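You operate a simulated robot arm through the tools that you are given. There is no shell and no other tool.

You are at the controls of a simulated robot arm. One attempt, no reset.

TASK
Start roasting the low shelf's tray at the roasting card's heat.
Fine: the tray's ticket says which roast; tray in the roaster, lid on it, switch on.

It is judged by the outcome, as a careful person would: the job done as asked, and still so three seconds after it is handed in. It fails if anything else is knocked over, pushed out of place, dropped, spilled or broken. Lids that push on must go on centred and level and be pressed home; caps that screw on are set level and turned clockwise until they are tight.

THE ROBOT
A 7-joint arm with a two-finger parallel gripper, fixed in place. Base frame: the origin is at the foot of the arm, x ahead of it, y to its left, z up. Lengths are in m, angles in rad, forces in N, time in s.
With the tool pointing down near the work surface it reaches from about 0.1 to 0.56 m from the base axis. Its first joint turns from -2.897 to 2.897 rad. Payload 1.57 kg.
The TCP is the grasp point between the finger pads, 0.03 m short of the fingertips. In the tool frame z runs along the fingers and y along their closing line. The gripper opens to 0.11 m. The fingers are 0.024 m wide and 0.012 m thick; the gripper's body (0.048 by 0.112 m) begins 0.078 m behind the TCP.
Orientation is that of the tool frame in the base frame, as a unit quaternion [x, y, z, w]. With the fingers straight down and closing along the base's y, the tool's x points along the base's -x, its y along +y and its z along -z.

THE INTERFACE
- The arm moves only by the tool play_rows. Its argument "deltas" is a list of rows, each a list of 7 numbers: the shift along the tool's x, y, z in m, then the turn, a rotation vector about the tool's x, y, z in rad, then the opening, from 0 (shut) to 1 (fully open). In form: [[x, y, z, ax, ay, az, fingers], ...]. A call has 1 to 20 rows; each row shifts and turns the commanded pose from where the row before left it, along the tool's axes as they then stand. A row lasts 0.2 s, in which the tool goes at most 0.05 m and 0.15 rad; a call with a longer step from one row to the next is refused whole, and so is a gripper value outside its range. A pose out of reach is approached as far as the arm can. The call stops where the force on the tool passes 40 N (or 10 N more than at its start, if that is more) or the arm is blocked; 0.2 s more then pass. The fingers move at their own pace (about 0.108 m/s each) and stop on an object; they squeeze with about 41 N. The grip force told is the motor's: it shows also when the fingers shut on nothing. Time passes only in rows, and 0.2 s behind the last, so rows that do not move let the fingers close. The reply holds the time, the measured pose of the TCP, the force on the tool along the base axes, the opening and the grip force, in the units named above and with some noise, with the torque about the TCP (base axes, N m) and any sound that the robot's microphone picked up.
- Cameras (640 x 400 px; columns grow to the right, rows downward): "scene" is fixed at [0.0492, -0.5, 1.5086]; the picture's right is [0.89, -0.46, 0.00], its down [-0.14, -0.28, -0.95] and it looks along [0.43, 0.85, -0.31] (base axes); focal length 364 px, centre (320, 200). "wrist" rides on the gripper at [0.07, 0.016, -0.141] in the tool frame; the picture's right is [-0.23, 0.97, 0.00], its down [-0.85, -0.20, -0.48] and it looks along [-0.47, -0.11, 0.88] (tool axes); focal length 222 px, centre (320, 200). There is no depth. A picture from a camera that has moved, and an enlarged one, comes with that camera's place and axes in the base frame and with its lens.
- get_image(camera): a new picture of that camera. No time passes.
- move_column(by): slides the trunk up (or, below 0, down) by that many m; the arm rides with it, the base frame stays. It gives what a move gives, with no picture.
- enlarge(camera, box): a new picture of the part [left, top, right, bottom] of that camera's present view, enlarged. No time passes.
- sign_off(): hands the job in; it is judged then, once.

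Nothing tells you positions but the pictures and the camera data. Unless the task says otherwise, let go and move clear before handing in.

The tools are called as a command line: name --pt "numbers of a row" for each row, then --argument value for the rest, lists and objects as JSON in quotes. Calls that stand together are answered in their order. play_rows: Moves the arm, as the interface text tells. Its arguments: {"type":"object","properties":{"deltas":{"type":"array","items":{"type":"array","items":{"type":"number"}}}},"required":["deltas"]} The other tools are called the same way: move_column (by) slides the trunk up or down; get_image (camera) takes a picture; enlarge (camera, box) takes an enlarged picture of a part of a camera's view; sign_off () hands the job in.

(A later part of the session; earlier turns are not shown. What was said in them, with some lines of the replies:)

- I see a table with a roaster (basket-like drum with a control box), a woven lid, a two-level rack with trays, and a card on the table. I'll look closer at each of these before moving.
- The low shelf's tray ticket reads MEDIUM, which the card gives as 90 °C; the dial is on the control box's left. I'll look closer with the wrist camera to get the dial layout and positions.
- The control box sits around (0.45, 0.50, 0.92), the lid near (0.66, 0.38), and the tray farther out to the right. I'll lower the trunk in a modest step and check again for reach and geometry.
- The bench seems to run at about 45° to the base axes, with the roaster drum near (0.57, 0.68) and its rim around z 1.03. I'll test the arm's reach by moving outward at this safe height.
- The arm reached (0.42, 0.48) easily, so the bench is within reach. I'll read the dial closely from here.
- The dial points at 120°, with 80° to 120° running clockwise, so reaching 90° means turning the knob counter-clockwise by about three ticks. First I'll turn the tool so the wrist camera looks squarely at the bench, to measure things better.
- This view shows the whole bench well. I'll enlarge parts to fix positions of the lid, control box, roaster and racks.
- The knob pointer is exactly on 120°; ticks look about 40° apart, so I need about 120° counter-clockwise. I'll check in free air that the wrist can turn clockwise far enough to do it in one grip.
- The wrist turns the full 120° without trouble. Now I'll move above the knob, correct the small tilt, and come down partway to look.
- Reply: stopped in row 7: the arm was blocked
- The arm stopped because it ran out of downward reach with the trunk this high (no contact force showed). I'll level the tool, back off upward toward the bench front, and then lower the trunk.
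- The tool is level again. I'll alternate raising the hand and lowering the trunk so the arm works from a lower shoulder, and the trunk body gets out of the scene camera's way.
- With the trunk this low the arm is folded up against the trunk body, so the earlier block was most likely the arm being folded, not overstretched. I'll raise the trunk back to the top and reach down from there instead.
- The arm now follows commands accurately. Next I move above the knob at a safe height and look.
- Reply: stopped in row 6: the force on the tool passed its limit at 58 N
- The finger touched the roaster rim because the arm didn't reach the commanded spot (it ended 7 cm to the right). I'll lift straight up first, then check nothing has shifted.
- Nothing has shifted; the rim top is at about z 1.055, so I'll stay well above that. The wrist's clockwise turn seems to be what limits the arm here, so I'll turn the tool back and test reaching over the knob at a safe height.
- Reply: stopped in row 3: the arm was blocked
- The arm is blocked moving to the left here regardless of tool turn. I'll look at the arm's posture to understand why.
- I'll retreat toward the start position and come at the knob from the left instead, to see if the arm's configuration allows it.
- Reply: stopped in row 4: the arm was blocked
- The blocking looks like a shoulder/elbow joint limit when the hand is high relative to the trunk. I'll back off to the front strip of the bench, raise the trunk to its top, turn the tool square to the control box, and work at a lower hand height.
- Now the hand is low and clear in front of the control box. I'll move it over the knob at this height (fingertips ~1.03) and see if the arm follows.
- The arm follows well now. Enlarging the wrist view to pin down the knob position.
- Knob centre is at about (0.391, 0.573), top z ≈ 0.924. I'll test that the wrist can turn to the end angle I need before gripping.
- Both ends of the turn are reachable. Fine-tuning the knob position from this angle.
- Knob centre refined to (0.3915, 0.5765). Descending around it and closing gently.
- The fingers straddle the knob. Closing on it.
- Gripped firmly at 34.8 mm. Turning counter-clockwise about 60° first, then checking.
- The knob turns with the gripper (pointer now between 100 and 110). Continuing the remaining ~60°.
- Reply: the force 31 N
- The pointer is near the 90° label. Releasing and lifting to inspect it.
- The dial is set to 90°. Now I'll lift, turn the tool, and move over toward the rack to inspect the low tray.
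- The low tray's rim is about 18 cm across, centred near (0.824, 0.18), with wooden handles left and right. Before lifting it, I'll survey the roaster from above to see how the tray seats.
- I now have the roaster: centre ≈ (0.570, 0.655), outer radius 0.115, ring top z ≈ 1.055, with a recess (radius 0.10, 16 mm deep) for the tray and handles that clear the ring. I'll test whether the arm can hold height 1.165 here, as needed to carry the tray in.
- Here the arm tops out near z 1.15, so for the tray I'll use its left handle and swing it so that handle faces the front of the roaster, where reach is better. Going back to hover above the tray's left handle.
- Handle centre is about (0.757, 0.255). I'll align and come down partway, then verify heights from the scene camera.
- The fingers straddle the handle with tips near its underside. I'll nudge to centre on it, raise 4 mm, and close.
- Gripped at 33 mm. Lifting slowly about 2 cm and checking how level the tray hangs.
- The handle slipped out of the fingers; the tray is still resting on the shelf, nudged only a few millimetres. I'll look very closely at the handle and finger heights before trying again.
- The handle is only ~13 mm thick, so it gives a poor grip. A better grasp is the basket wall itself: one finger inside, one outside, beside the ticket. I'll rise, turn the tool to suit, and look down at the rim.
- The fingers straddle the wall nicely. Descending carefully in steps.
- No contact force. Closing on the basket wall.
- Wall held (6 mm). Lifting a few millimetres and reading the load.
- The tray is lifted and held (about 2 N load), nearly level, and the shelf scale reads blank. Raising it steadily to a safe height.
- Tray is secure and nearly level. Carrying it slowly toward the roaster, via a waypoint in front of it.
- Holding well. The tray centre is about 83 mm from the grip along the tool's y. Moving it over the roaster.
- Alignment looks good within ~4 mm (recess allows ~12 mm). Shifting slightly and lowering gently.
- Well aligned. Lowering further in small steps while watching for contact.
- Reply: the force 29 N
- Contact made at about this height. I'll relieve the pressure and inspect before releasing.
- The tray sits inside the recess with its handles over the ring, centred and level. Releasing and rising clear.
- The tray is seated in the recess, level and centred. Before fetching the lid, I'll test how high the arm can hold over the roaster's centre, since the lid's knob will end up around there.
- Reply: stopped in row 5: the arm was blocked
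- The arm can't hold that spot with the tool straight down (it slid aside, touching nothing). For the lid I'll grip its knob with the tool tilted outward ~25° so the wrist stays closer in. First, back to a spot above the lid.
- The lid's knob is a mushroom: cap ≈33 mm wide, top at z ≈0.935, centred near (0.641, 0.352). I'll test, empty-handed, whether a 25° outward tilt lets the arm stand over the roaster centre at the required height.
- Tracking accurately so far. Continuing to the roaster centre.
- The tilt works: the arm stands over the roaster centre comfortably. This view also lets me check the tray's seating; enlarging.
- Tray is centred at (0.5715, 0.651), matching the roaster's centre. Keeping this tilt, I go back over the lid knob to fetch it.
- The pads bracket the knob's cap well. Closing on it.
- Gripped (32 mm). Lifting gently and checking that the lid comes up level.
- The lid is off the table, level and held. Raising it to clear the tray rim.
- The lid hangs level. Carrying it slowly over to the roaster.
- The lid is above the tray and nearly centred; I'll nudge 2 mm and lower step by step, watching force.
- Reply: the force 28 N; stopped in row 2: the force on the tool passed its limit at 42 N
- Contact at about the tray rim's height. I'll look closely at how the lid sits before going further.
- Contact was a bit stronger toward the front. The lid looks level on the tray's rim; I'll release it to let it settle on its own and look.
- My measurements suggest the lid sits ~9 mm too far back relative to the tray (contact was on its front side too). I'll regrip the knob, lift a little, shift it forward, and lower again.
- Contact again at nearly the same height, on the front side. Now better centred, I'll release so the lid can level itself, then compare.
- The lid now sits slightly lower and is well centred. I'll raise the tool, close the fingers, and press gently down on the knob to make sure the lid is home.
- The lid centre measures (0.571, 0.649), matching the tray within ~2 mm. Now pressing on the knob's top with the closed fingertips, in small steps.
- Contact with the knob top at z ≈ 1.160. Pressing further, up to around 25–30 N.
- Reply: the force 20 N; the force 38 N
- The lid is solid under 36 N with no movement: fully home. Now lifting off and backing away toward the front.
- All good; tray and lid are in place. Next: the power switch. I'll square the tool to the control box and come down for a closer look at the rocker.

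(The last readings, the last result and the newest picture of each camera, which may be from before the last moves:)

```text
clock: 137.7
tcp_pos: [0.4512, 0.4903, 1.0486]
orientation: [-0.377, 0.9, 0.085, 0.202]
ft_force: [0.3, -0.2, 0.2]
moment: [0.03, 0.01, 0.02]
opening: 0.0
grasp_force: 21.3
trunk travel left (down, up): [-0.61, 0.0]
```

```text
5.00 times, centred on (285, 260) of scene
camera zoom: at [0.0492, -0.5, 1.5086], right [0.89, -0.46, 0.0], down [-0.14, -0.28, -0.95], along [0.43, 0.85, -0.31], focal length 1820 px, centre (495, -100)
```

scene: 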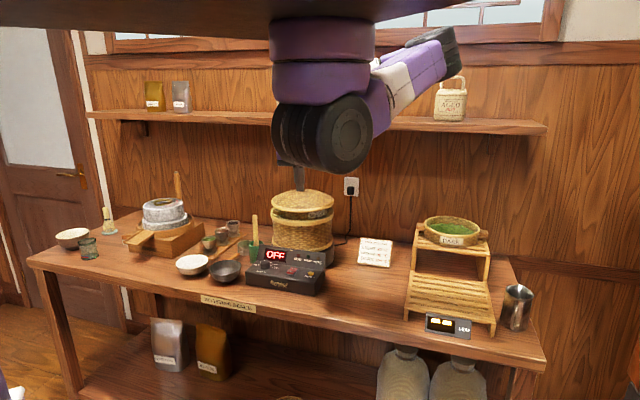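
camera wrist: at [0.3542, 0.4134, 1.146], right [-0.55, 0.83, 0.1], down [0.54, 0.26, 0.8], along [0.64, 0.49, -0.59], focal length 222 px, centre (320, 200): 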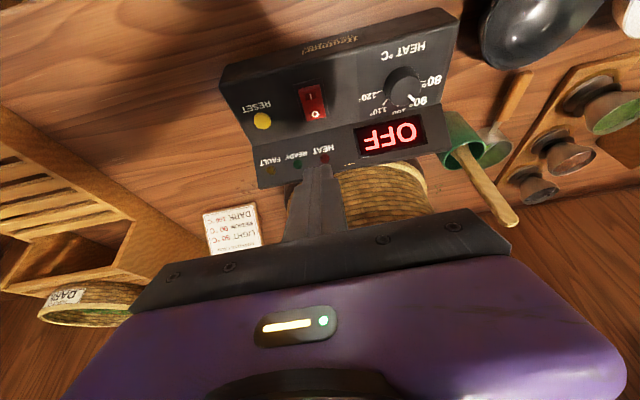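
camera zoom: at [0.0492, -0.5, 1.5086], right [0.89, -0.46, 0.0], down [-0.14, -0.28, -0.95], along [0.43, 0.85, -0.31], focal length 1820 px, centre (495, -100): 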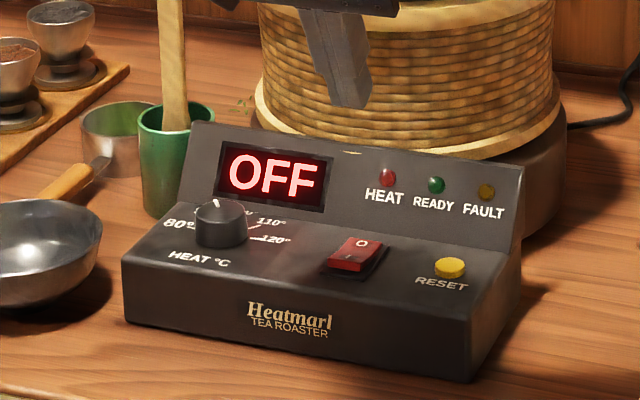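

enlarge --camera "wrist" --box '[270, 60, 370, 140]'

enlarge --camera "scene" --box '[270, 255, 310, 285]'

```text
5.00 times, centred on (320, 100) of wrist
camera zoom: at [0.3542, 0.4134, 1.146], right [-0.55, 0.83, 0.1], down [0.54, 0.26, 0.8], along [0.64, 0.49, -0.59], focal length 1111 px, centre (320, 700)
```

zoom: 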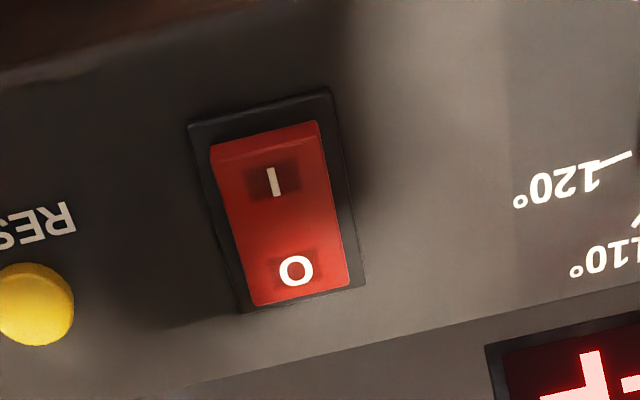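

```text
13.33 times, centred on (290, 270) of scene
camera zoom: at [0.0492, -0.5, 1.5086], right [0.89, -0.46, 0.0], down [-0.14, -0.28, -0.95], along [0.43, 0.85, -0.31], focal length 4854 px, centre (720, -733)
```

zoom: 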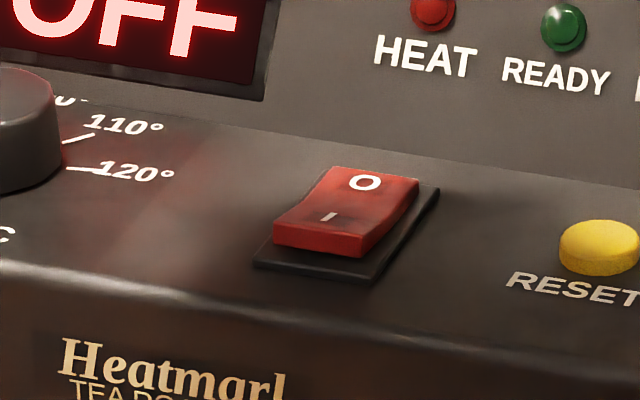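

The rocker's "I" end (front) is raised, so that's the end to press. Positioning the closed fingertips over it and descending.

play_rows --pt "-0.0026 0.0016 0.0012 0 0 0 0.0" --pt "0.0095 0 0.02 0 0 0 0.0" --pt "0.0095 0 0.02 0 0 0 0.0" --pt "0.0095 0 0.02 0 0 0 0.0" --pt "0.0075 0 0.0158 0 0 0 0.0" --pt "0 0 0 0 0 0 0.0"

enlarge --camera "wrist" --box '[250, 80, 390, 220]'

enlarge --camera "scene" --box '[265, 235, 315, 290]'

```text
clock: 139.1
tcp_pos: [0.4502, 0.4921, 0.9649]
orientation: [-0.377, 0.899, 0.085, 0.203]
ft_force: [0.1, -0.3, -0.1]
moment: [-0.05, 0.0, -0.02]
opening: 0.0002
grasp_force: 21.1
trunk travel left (down, up): [-0.61, 0.0]
```

```text
2.86 times, centred on (320, 150) of wrist
camera zoom: at [0.3522, 0.4142, 1.0626], right [-0.55, 0.83, 0.1], down [0.54, 0.27, 0.8], along [0.64, 0.49, -0.59], focal length 635 px, centre (320, 343)
```

zoom: 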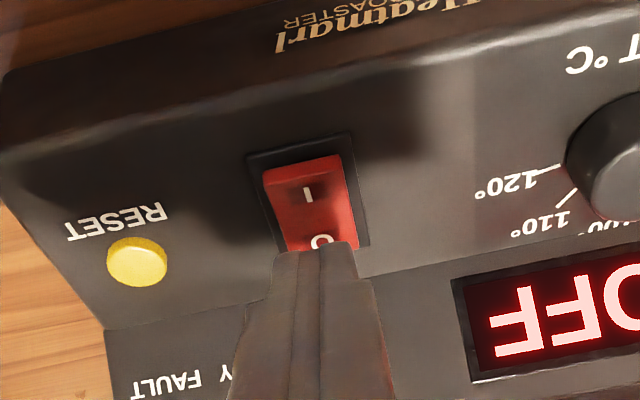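

```text
7.27 times, centred on (290, 262) of scene
camera zoom: at [0.0492, -0.5, 1.5086], right [0.89, -0.46, 0.0], down [-0.14, -0.28, -0.95], along [0.43, 0.85, -0.31], focal length 2648 px, centre (538, -254)
```

zoom: 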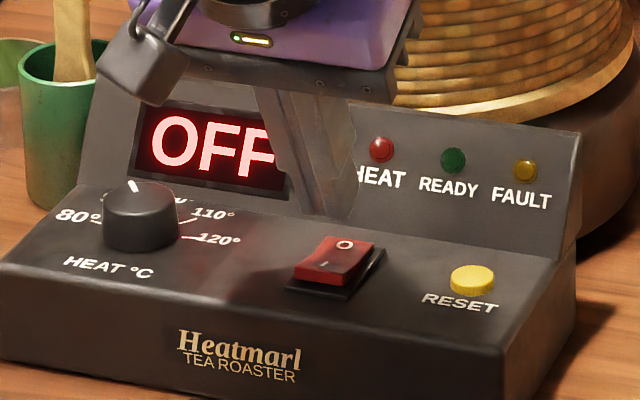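

Straight down from here lands on the "I" end. Lowering in small steps and listening for the click.

play_rows --pt "0.0034 0 0.0072 0 0 0 0.0" --pt "0.0026 0 0.0054 0 0 0 0.0" --pt "0 0 0 0 0 0 0.0"

play_rows --pt "0.0013 0 0.0027 0 0 0 0.0" --pt "0 0 0 0 0 0 0.0"

play_rows --pt "0.0013 0 0.0027 0 0 0 0.0" --pt "0 0 0 0 0 0 0.0"

play_rows --pt "0.0009 0 0.0018 0 0 0 0.0" --pt "0 0 0 0 0 0 0.0"

enlarge --camera "scene" --box '[265, 235, 315, 290]'

```text
clock: 139.9
tcp_pos: [0.4502, 0.4928, 0.9525]
orientation: [-0.378, 0.899, 0.085, 0.203]
ft_force: [-0.3, 0.6, -0.1]
moment: [-0.03, 0.02, -0.02]
opening: 0.0
grasp_force: 21.9
trunk travel left (down, up): [-0.61, 0.0]
```

```text
clock: 140.5
tcp_pos: [0.45, 0.4932, 0.95]
orientation: [-0.378, 0.899, 0.084, 0.203]
ft_force: [0.3, -0.3, 0.3]
moment: [0.02, 0.02, -0.02]
opening: 0.0
grasp_force: 21.4
trunk travel left (down, up): [-0.61, 0.0]
```

```text
clock: 141.1
tcp_pos: [0.4517, 0.4921, 0.9456]
orientation: [-0.377, 0.899, 0.086, 0.203]
ft_force: [0.2, 0.1, -0.1]
moment: [0.0, -0.01, -0.03]
opening: 0.0
grasp_force: 21.8
trunk travel left (down, up): [-0.61, 0.0]
```

```text
clock: 141.7
tcp_pos: [0.451, 0.4927, 0.9443]
orientation: [-0.377, 0.9, 0.085, 0.203]
ft_force: [0.3, -1.7, 1.5]
moment: [0.0, 0.01, 0.02]
opening: 0.0
grasp_force: 21.6
trunk travel left (down, up): [-0.61, 0.0]
```

```text
7.27 times, centred on (290, 262) of scene
camera zoom: at [0.0492, -0.5, 1.5086], right [0.89, -0.46, 0.0], down [-0.14, -0.28, -0.95], along [0.43, 0.85, -0.31], focal length 2648 px, centre (538, -254)
```

zoom: 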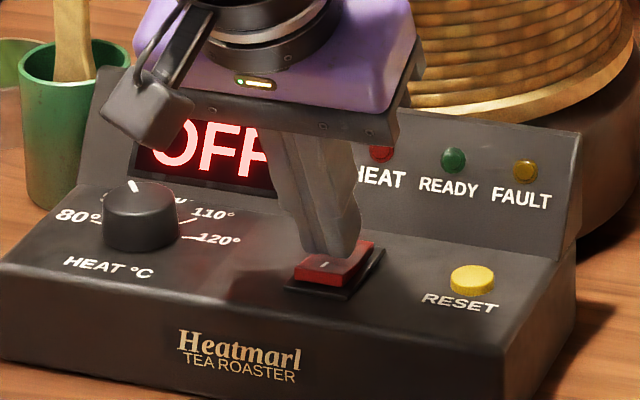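

Touching just behind the "I" mark. I'll shift 4 mm toward the front for better leverage, then press.

play_rows --pt "0.0027 0 -0.0035 0 0 0 0.0" --pt "0 0 0 0 0 0 0.0" --pt "0.0013 0 0.0027 0 0 0 0.0" --pt "0 0 0 0 0 0 0.0"

play_rows --pt "0.0009 0 0.0018 0 0 0 0.0" --pt "0 0 0 0 0 0 0.0"

play_rows --pt "0.0009 0 0.0018 0 0 0 0.0" --pt "0 0 0 0 0 0 0.0"

enlarge --camera "scene" --box '[265, 235, 315, 290]'

```text
clock: 142.7
tcp_pos: [0.448, 0.4905, 0.9421]
orientation: [-0.378, 0.9, 0.085, 0.202]
ft_force: [0.4, -0.3, -0.9]
moment: [-0.01, 0.04, 0.04]
opening: 0.0
grasp_force: 21.4
trunk travel left (down, up): [-0.61, 0.0]
```

```text
clock: 143.3
tcp_pos: [0.4488, 0.4908, 0.94]
orientation: [-0.377, 0.9, 0.084, 0.203]
ft_force: [-1.3, -2.1, 6.3]
moment: [-0.05, -0.01, -0.06]
opening: 0.0
grasp_force: 21.3
trunk travel left (down, up): [-0.61, 0.0]
```

```text
clock: 143.9
tcp_pos: [0.4485, 0.4905, 0.9405]
orientation: [-0.377, 0.899, 0.086, 0.204]
ft_force: [-4.9, -12.2, 33.7]
moment: [-0.3, 0.13, -0.35]
opening: 0.0
grasp_force: 21.1
trunk travel left (down, up): [-0.61, 0.0]
```

```text
7.27 times, centred on (290, 262) of scene
camera zoom: at [0.0492, -0.5, 1.5086], right [0.89, -0.46, 0.0], down [-0.14, -0.28, -0.95], along [0.43, 0.85, -0.31], focal length 2648 px, centre (538, -254)
```

zoom: 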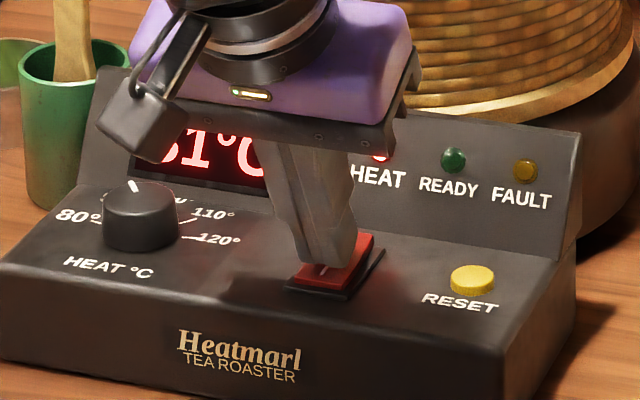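

It switched on: the display shows a temperature and the HEAT lamp is lit. Backing off straight up.

play_rows --pt "-0.0021 0 -0.0045 0 0 0 0.0" --pt "-0.0043 0 -0.009 0 0 0 0.0" --pt "-0.0085 0 -0.0181 0 0 0 0.0" --pt "-0.0128 0 -0.0271 0 0 0 0.0" --pt "-0.0128 0 -0.0271 0 0 0 0.0"

enlarge --camera "scene" --box '[240, 180, 350, 300]'

get_image --camera "wrist"

```text
clock: 145.1
tcp_pos: [0.4488, 0.4901, 1.0324]
orientation: [-0.377, 0.9, 0.085, 0.202]
ft_force: [0.8, 0.9, -0.2]
moment: [-0.03, 0.03, -0.01]
opening: 0.0002
grasp_force: 21.3
trunk travel left (down, up): [-0.61, 0.0]
```

```text
3.33 times, centred on (295, 240) of scene
camera zoom: at [0.0492, -0.5, 1.5086], right [0.89, -0.46, 0.0], down [-0.14, -0.28, -0.95], along [0.43, 0.85, -0.31], focal length 1214 px, centre (403, 67)
```

zoom: 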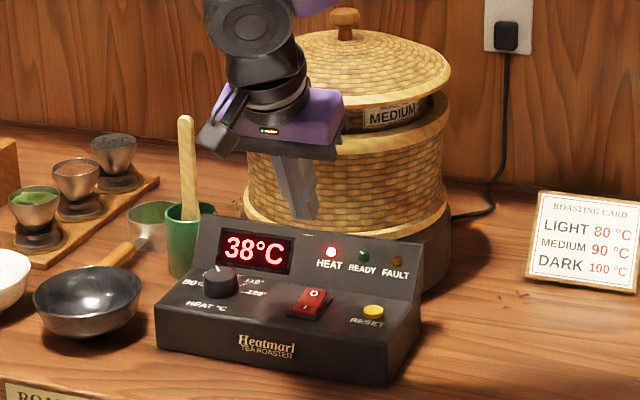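

```text
taken
camera wrist: at [0.3513, 0.4129, 1.1308], right [-0.55, 0.83, 0.1], down [0.54, 0.27, 0.8], along [0.64, 0.49, -0.59], focal length 222 px, centre (320, 200)
```

wrist: 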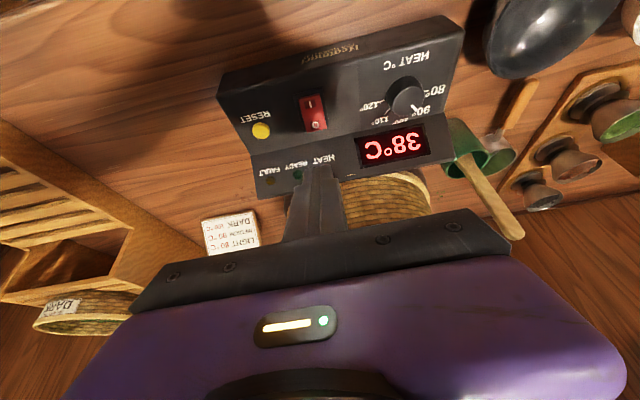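

The roaster is heating (38 °C and rising, no fault). Moving the arm clear and waiting to see where it settles.

play_rows --pt "0.0128 -0.0022 -0.0282 0 0 0 0.0" --pt "0.0128 -0.0022 -0.0282 0 0 0 0.0" --pt "0.0128 -0.0022 -0.0282 0 0 0 0.0" --pt "0.0128 -0.0022 -0.0282 0 0 0 0.0" --pt "0.0128 -0.0022 -0.0282 0 0 0 0.0" --pt "0.0128 -0.0022 -0.0282 0 0 0 0.2" --pt "0 0 0 0 0.145 0 0.2" --pt "0 0 0 0 0.145 0 0.2" --pt "0 0 0 0 0.145 0 0.2" --pt "0 0 0 0 0 0 0.2" --pt "0 0 0 0 0 0 0.2" --pt "0 0 0 0 0 0 0.2" --pt "0 0 0 0 0 0 0.2" --pt "0 0 0 0 0 0 0.2" --pt "0 0 0 0 0 0 0.2" --pt "0 0 0 0 0 0 0.2" --pt "0 0 0 0 0 0 0.2" --pt "0 0 0 0 0 0 0.2" --pt "0 0 0 0 0 0 0.2" --pt "0 0 0 0 0 0 0.2"

get_image --camera "scene"

enlarge --camera "scene" --box '[240, 180, 350, 300]'

```text
clock: 149.3
tcp_pos: [0.3595, 0.379, 1.1531]
orientation: [-0.386, 0.922, 0.001, 0.003]
ft_force: [-1.1, 0.7, 0.3]
moment: [0.01, -0.01, -0.01]
opening: 0.0218
grasp_force: 0.1
trunk travel left (down, up): [-0.61, 0.0]
```

```text
taken
```

scene: 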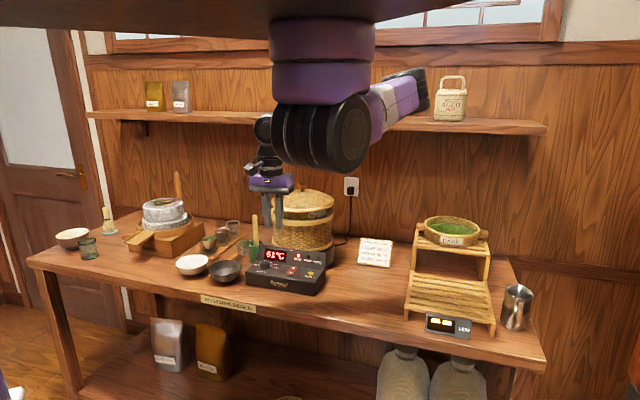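

```text
3.33 times, centred on (295, 240) of scene
camera zoom: at [0.0492, -0.5, 1.5086], right [0.89, -0.46, 0.0], down [-0.14, -0.28, -0.95], along [0.43, 0.85, -0.31], focal length 1214 px, centre (403, 67)
```

zoom: 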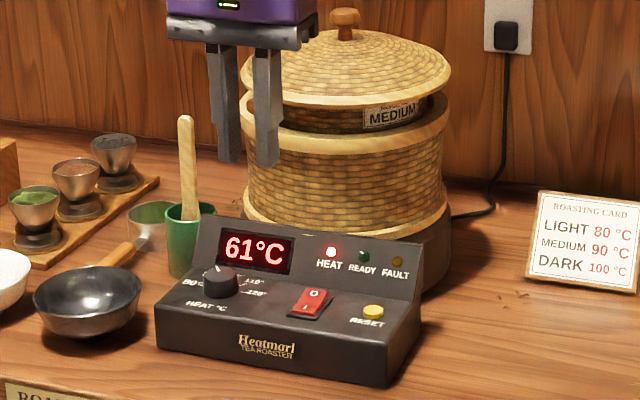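

Heating continues normally at 61 °C. I'll wait a bit longer to confirm it settles at 90.

play_rows --pt "0 0 0 0 0 0 0.2" --pt "0 0 0 0 0 0 0.2" --pt "0 0 0 0 0 0 0.2" --pt "0 0 0 0 0 0 0.2" --pt "0 0 0 0 0 0 0.2" --pt "0 0 0 0 0 0 0.2" --pt "0 0 0 0 0 0 0.2" --pt "0 0 0 0 0 0 0.2" --pt "0 0 0 0 0 0 0.2" --pt "0 0 0 0 0 0 0.2" --pt "0 0 0 0 0 0 0.2" --pt "0 0 0 0 0 0 0.2" --pt "0 0 0 0 0 0 0.2" --pt "0 0 0 0 0 0 0.2" --pt "0 0 0 0 0 0 0.2" --pt "0 0 0 0 0 0 0.2" --pt "0 0 0 0 0 0 0.2" --pt "0 0 0 0 0 0 0.2" --pt "0 0 0 0 0 0 0.2" --pt "0 0 0 0 0 0 0.2"

play_rows --pt "0 0 0 0 0 0 0.2" --pt "0 0 0 0 0 0 0.2" --pt "0 0 0 0 0 0 0.2" --pt "0 0 0 0 0 0 0.2" --pt "0 0 0 0 0 0 0.2" --pt "0 0 0 0 0 0 0.2" --pt "0 0 0 0 0 0 0.2" --pt "0 0 0 0 0 0 0.2" --pt "0 0 0 0 0 0 0.2" --pt "0 0 0 0 0 0 0.2" --pt "0 0 0 0 0 0 0.2" --pt "0 0 0 0 0 0 0.2" --pt "0 0 0 0 0 0 0.2" --pt "0 0 0 0 0 0 0.2" --pt "0 0 0 0 0 0 0.2" --pt "0 0 0 0 0 0 0.2" --pt "0 0 0 0 0 0 0.2" --pt "0 0 0 0 0 0 0.2" --pt "0 0 0 0 0 0 0.2" --pt "0 0 0 0 0 0 0.2"

enlarge --camera "scene" --box '[240, 180, 350, 300]'

```text
clock: 153.5
tcp_pos: [0.3604, 0.38, 1.1536]
orientation: [-0.386, 0.922, 0.002, 0.003]
ft_force: [0.2, -0.1, 0.8]
moment: [-0.03, -0.01, -0.01]
opening: 0.0221
grasp_force: 0.1
trunk travel left (down, up): [-0.61, 0.0]
```

```text
clock: 157.7
tcp_pos: [0.3595, 0.3805, 1.153]
orientation: [-0.387, 0.922, 0.001, 0.003]
ft_force: [0.2, -0.3, 0.0]
moment: [0.01, 0.03, 0.01]
opening: 0.0221
grasp_force: 0.0
trunk travel left (down, up): [-0.61, 0.0]
```

```text
3.33 times, centred on (295, 240) of scene
camera zoom: at [0.0492, -0.5, 1.5086], right [0.89, -0.46, 0.0], down [-0.14, -0.28, -0.95], along [0.43, 0.85, -0.31], focal length 1214 px, centre (403, 67)
```

zoom: 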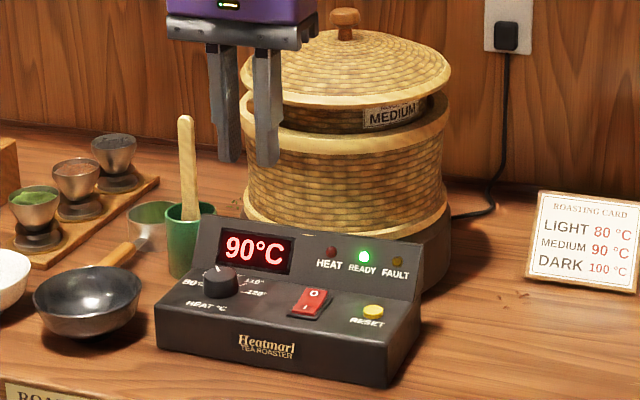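

It reached 90 °C and READY is lit. Before handing in, I'd like a low side view of the lid's seating; I'll tilt the hand to look horizontally from the front, well clear of everything.

play_rows --pt "0 0 0 0 -0.15 0 0.2" --pt "0 0 0 0 -0.15 0 0.2" --pt "0 0 0 0 -0.15 0 0.2" --pt "0 0 0 0 -0.15 0 0.2" --pt "0 0 0 0 -0.15 0 0.2"

get_image --camera "wrist"

get_image --camera "scene"

```text
clock: 158.9
tcp_pos: [0.4347, 0.3656, 1.1582]
orientation: [-0.273, 0.888, 0.111, 0.353]
ft_force: [-0.6, 0.5, 0.5]
moment: [0.0, 0.03, 0.0]
opening: 0.022
grasp_force: 0.0
trunk travel left (down, up): [-0.61, 0.0]
stopped in row 5: the arm was blocked; the commanded pose is now the measured one
```

```text
taken
camera wrist: at [0.3034, 0.2945, 1.2135], right [-0.41, 0.9, 0.16], down [0.36, 0.0, 0.93], along [0.84, 0.44, -0.32], focal length 222 px, centre (320, 200)
```

wrist: 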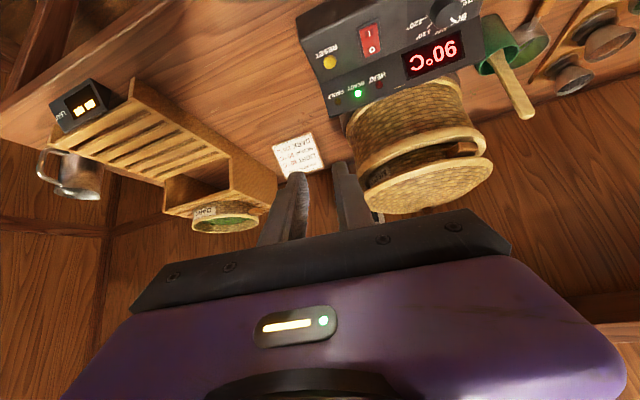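

```text
taken
```

scene: 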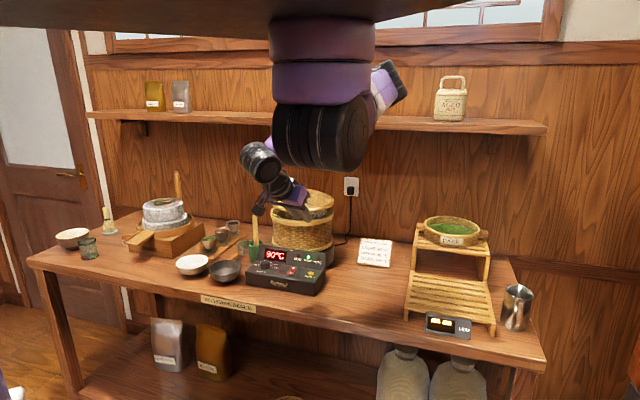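

enlarge --camera "wrist" --box '[330, 60, 510, 220]'

```text
2.50 times, centred on (420, 140) of wrist
camera zoom: at [0.3034, 0.2945, 1.2135], right [-0.41, 0.9, 0.16], down [0.36, 0.0, 0.93], along [0.84, 0.44, -0.32], focal length 555 px, centre (70, 350)
```

zoom: 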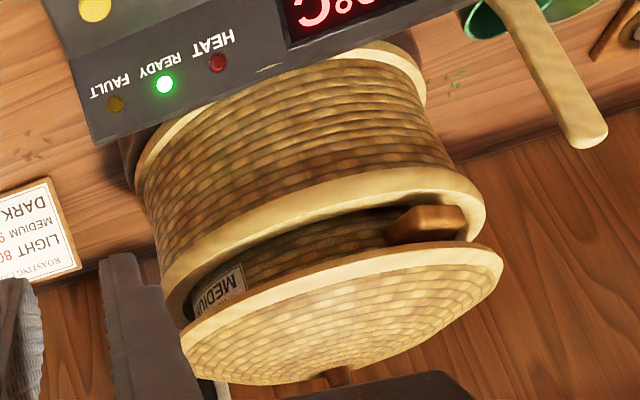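

enlarge --camera "wrist" --box '[360, 120, 440, 220]'

enlarge --camera "wrist" --box '[420, 110, 500, 210]'

enlarge --camera "scene" --box '[260, 180, 345, 240]'

```text
4.00 times, centred on (400, 170) of wrist
camera zoom: at [0.3034, 0.2945, 1.2135], right [-0.41, 0.9, 0.16], down [0.36, 0.0, 0.93], along [0.84, 0.44, -0.32], focal length 888 px, centre (0, 320)
```

zoom: 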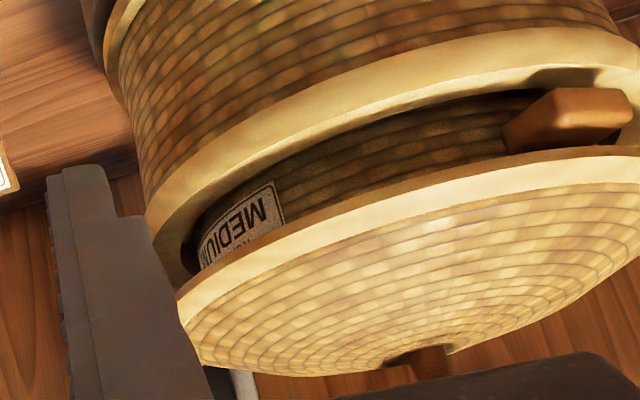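

```text
4.00 times, centred on (460, 160) of wrist
camera zoom: at [0.3034, 0.2945, 1.2135], right [-0.41, 0.9, 0.16], down [0.36, 0.0, 0.93], along [0.84, 0.44, -0.32], focal length 888 px, centre (-240, 360)
```

zoom: 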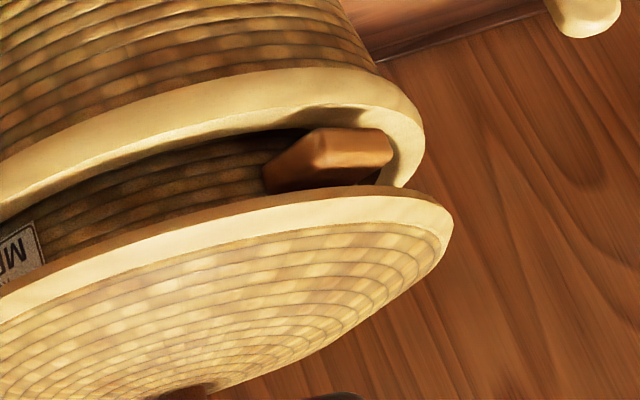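

```text
6.67 times, centred on (302, 210) of scene
camera zoom: at [0.0492, -0.5, 1.5086], right [0.89, -0.46, 0.0], down [-0.14, -0.28, -0.95], along [0.43, 0.85, -0.31], focal length 2427 px, centre (437, 133)
```

zoom: 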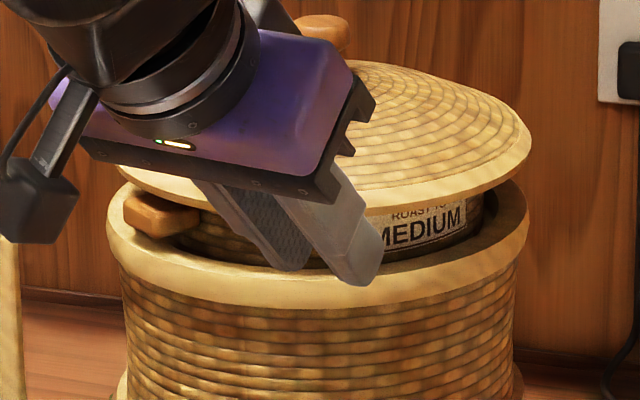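

The side view shows the lid's edge sitting evenly on the tray's rim (z ≈ 1.0945 all round), parallel to the roaster's ring, and the tray fully down in its recess. I'll straighten the hand and move it back clear of the bench.

play_rows --pt "0 0 0 0 0.15 0 0.2" --pt "0 0 0 0 0.15 0 0.2" --pt "0 0 0 0 0.15 0 0.2" --pt "0 0 0 0 0.15 0 0.2" --pt "0 0 0 0 0.14 0 0.2" --pt "0 0 0 0 0 0 0.2"

get_image --camera "scene"

```text
clock: 160.3
tcp_pos: [0.4342, 0.3663, 1.1596]
orientation: [-0.295, 0.956, 0.005, 0.008]
ft_force: [0.5, 0.1, -0.5]
moment: [0.0, 0.0, 0.02]
opening: 0.022
grasp_force: 0.2
trunk travel left (down, up): [-0.61, 0.0]
```

```text
taken
```

scene: 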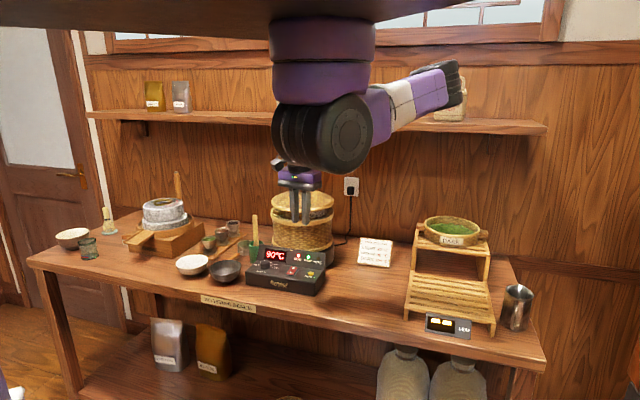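

play_rows --pt "0.002 -0.0266 0 0 0 0 0.2" --pt "0.002 -0.0266 0 0 0 0 0.2" --pt "0.002 -0.0266 0 0 0 0 0.2" --pt "0.002 -0.0266 0 0 0 0 0.2" --pt "0.002 -0.0266 0 0 0 0 0.2" --pt "0 0 0 0 0 0 0.2" --pt "0 0 0 0 0 0 0.2"

enlarge --camera "scene" --box '[230, 175, 360, 300]'

get_image --camera "scene"

get_image --camera "wrist"

```text
clock: 161.9
tcp_pos: [0.4995, 0.2482, 1.1565]
orientation: [-0.296, 0.955, 0.004, 0.008]
ft_force: [-0.5, 0.1, -0.6]
moment: [-0.01, 0.02, 0.01]
opening: 0.0221
grasp_force: 0.0
trunk travel left (down, up): [-0.61, 0.0]
```

```text
3.20 times, centred on (295, 238) of scene
camera zoom: at [0.0492, -0.5, 1.5086], right [0.89, -0.46, 0.0], down [-0.14, -0.28, -0.95], along [0.43, 0.85, -0.31], focal length 1165 px, centre (400, 80)
```

zoom: 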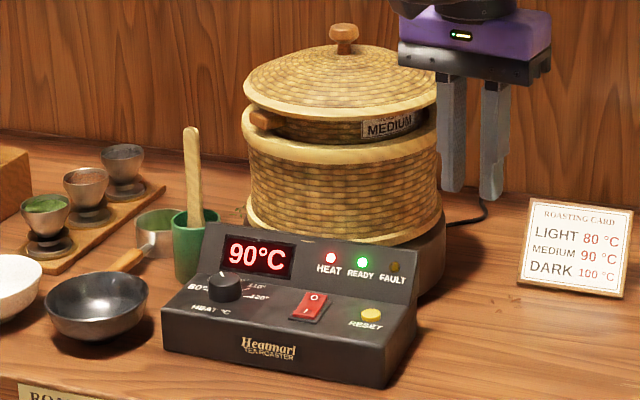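

```text
taken
```

scene: 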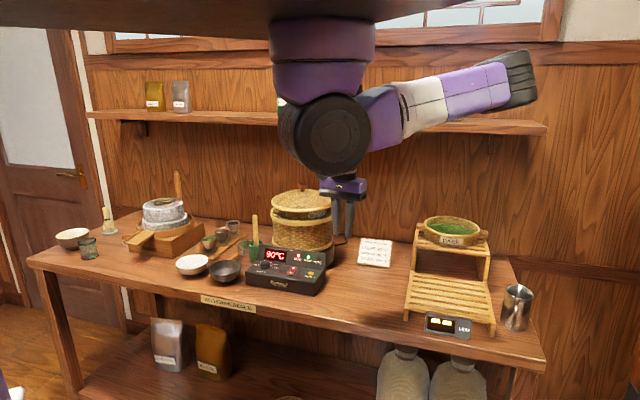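

```text
taken
camera wrist: at [0.4319, 0.2198, 1.296], right [-0.36, 0.93, 0.01], down [0.81, 0.31, 0.49], along [0.46, 0.18, -0.87], focal length 222 px, centre (320, 200)
```

wrist: 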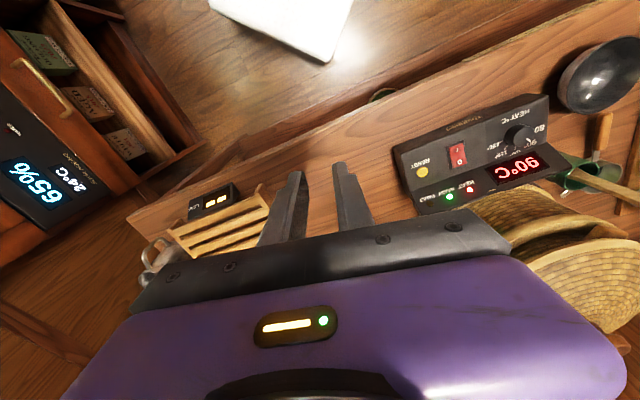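

The roaster holds 90 °C, with READY lit and no fault. The MEDIUM tray is in its recess and the lid rests level and centred on it. The switch is on, the arm is clear, and nothing else on the bench has moved. Handing in.

sign_off

```text
The job is handed in.
```

The low shelf's tray is roasting: its ticket says MEDIUM, which the card gives as 90 °C, and the roaster is holding 90 °C with READY lit and no fault.

- **Heat:** I turned the dial from 120 °C to 90 °C before switching on.
- **Tray:** it sits down in the roaster's recess. My first try by the handle slipped and nudged the tray a few millimetres on its shelf. I then carried it by the basket wall, and I saw no leaves spill.
- **Lid:** it rests level on the tray's rim, within about 2 mm of its centre. It did not move under a 36 N press on the knob. I never saw its underside, so I can't rule out an inner lip that isn't engaged.
- **Rest of the bench:** a finger touched the roaster's rim once early on with about 58 N, but the roaster did not shift. In the last pictures everything else looks where it started.

The arm has let go and is clear of the roaster.
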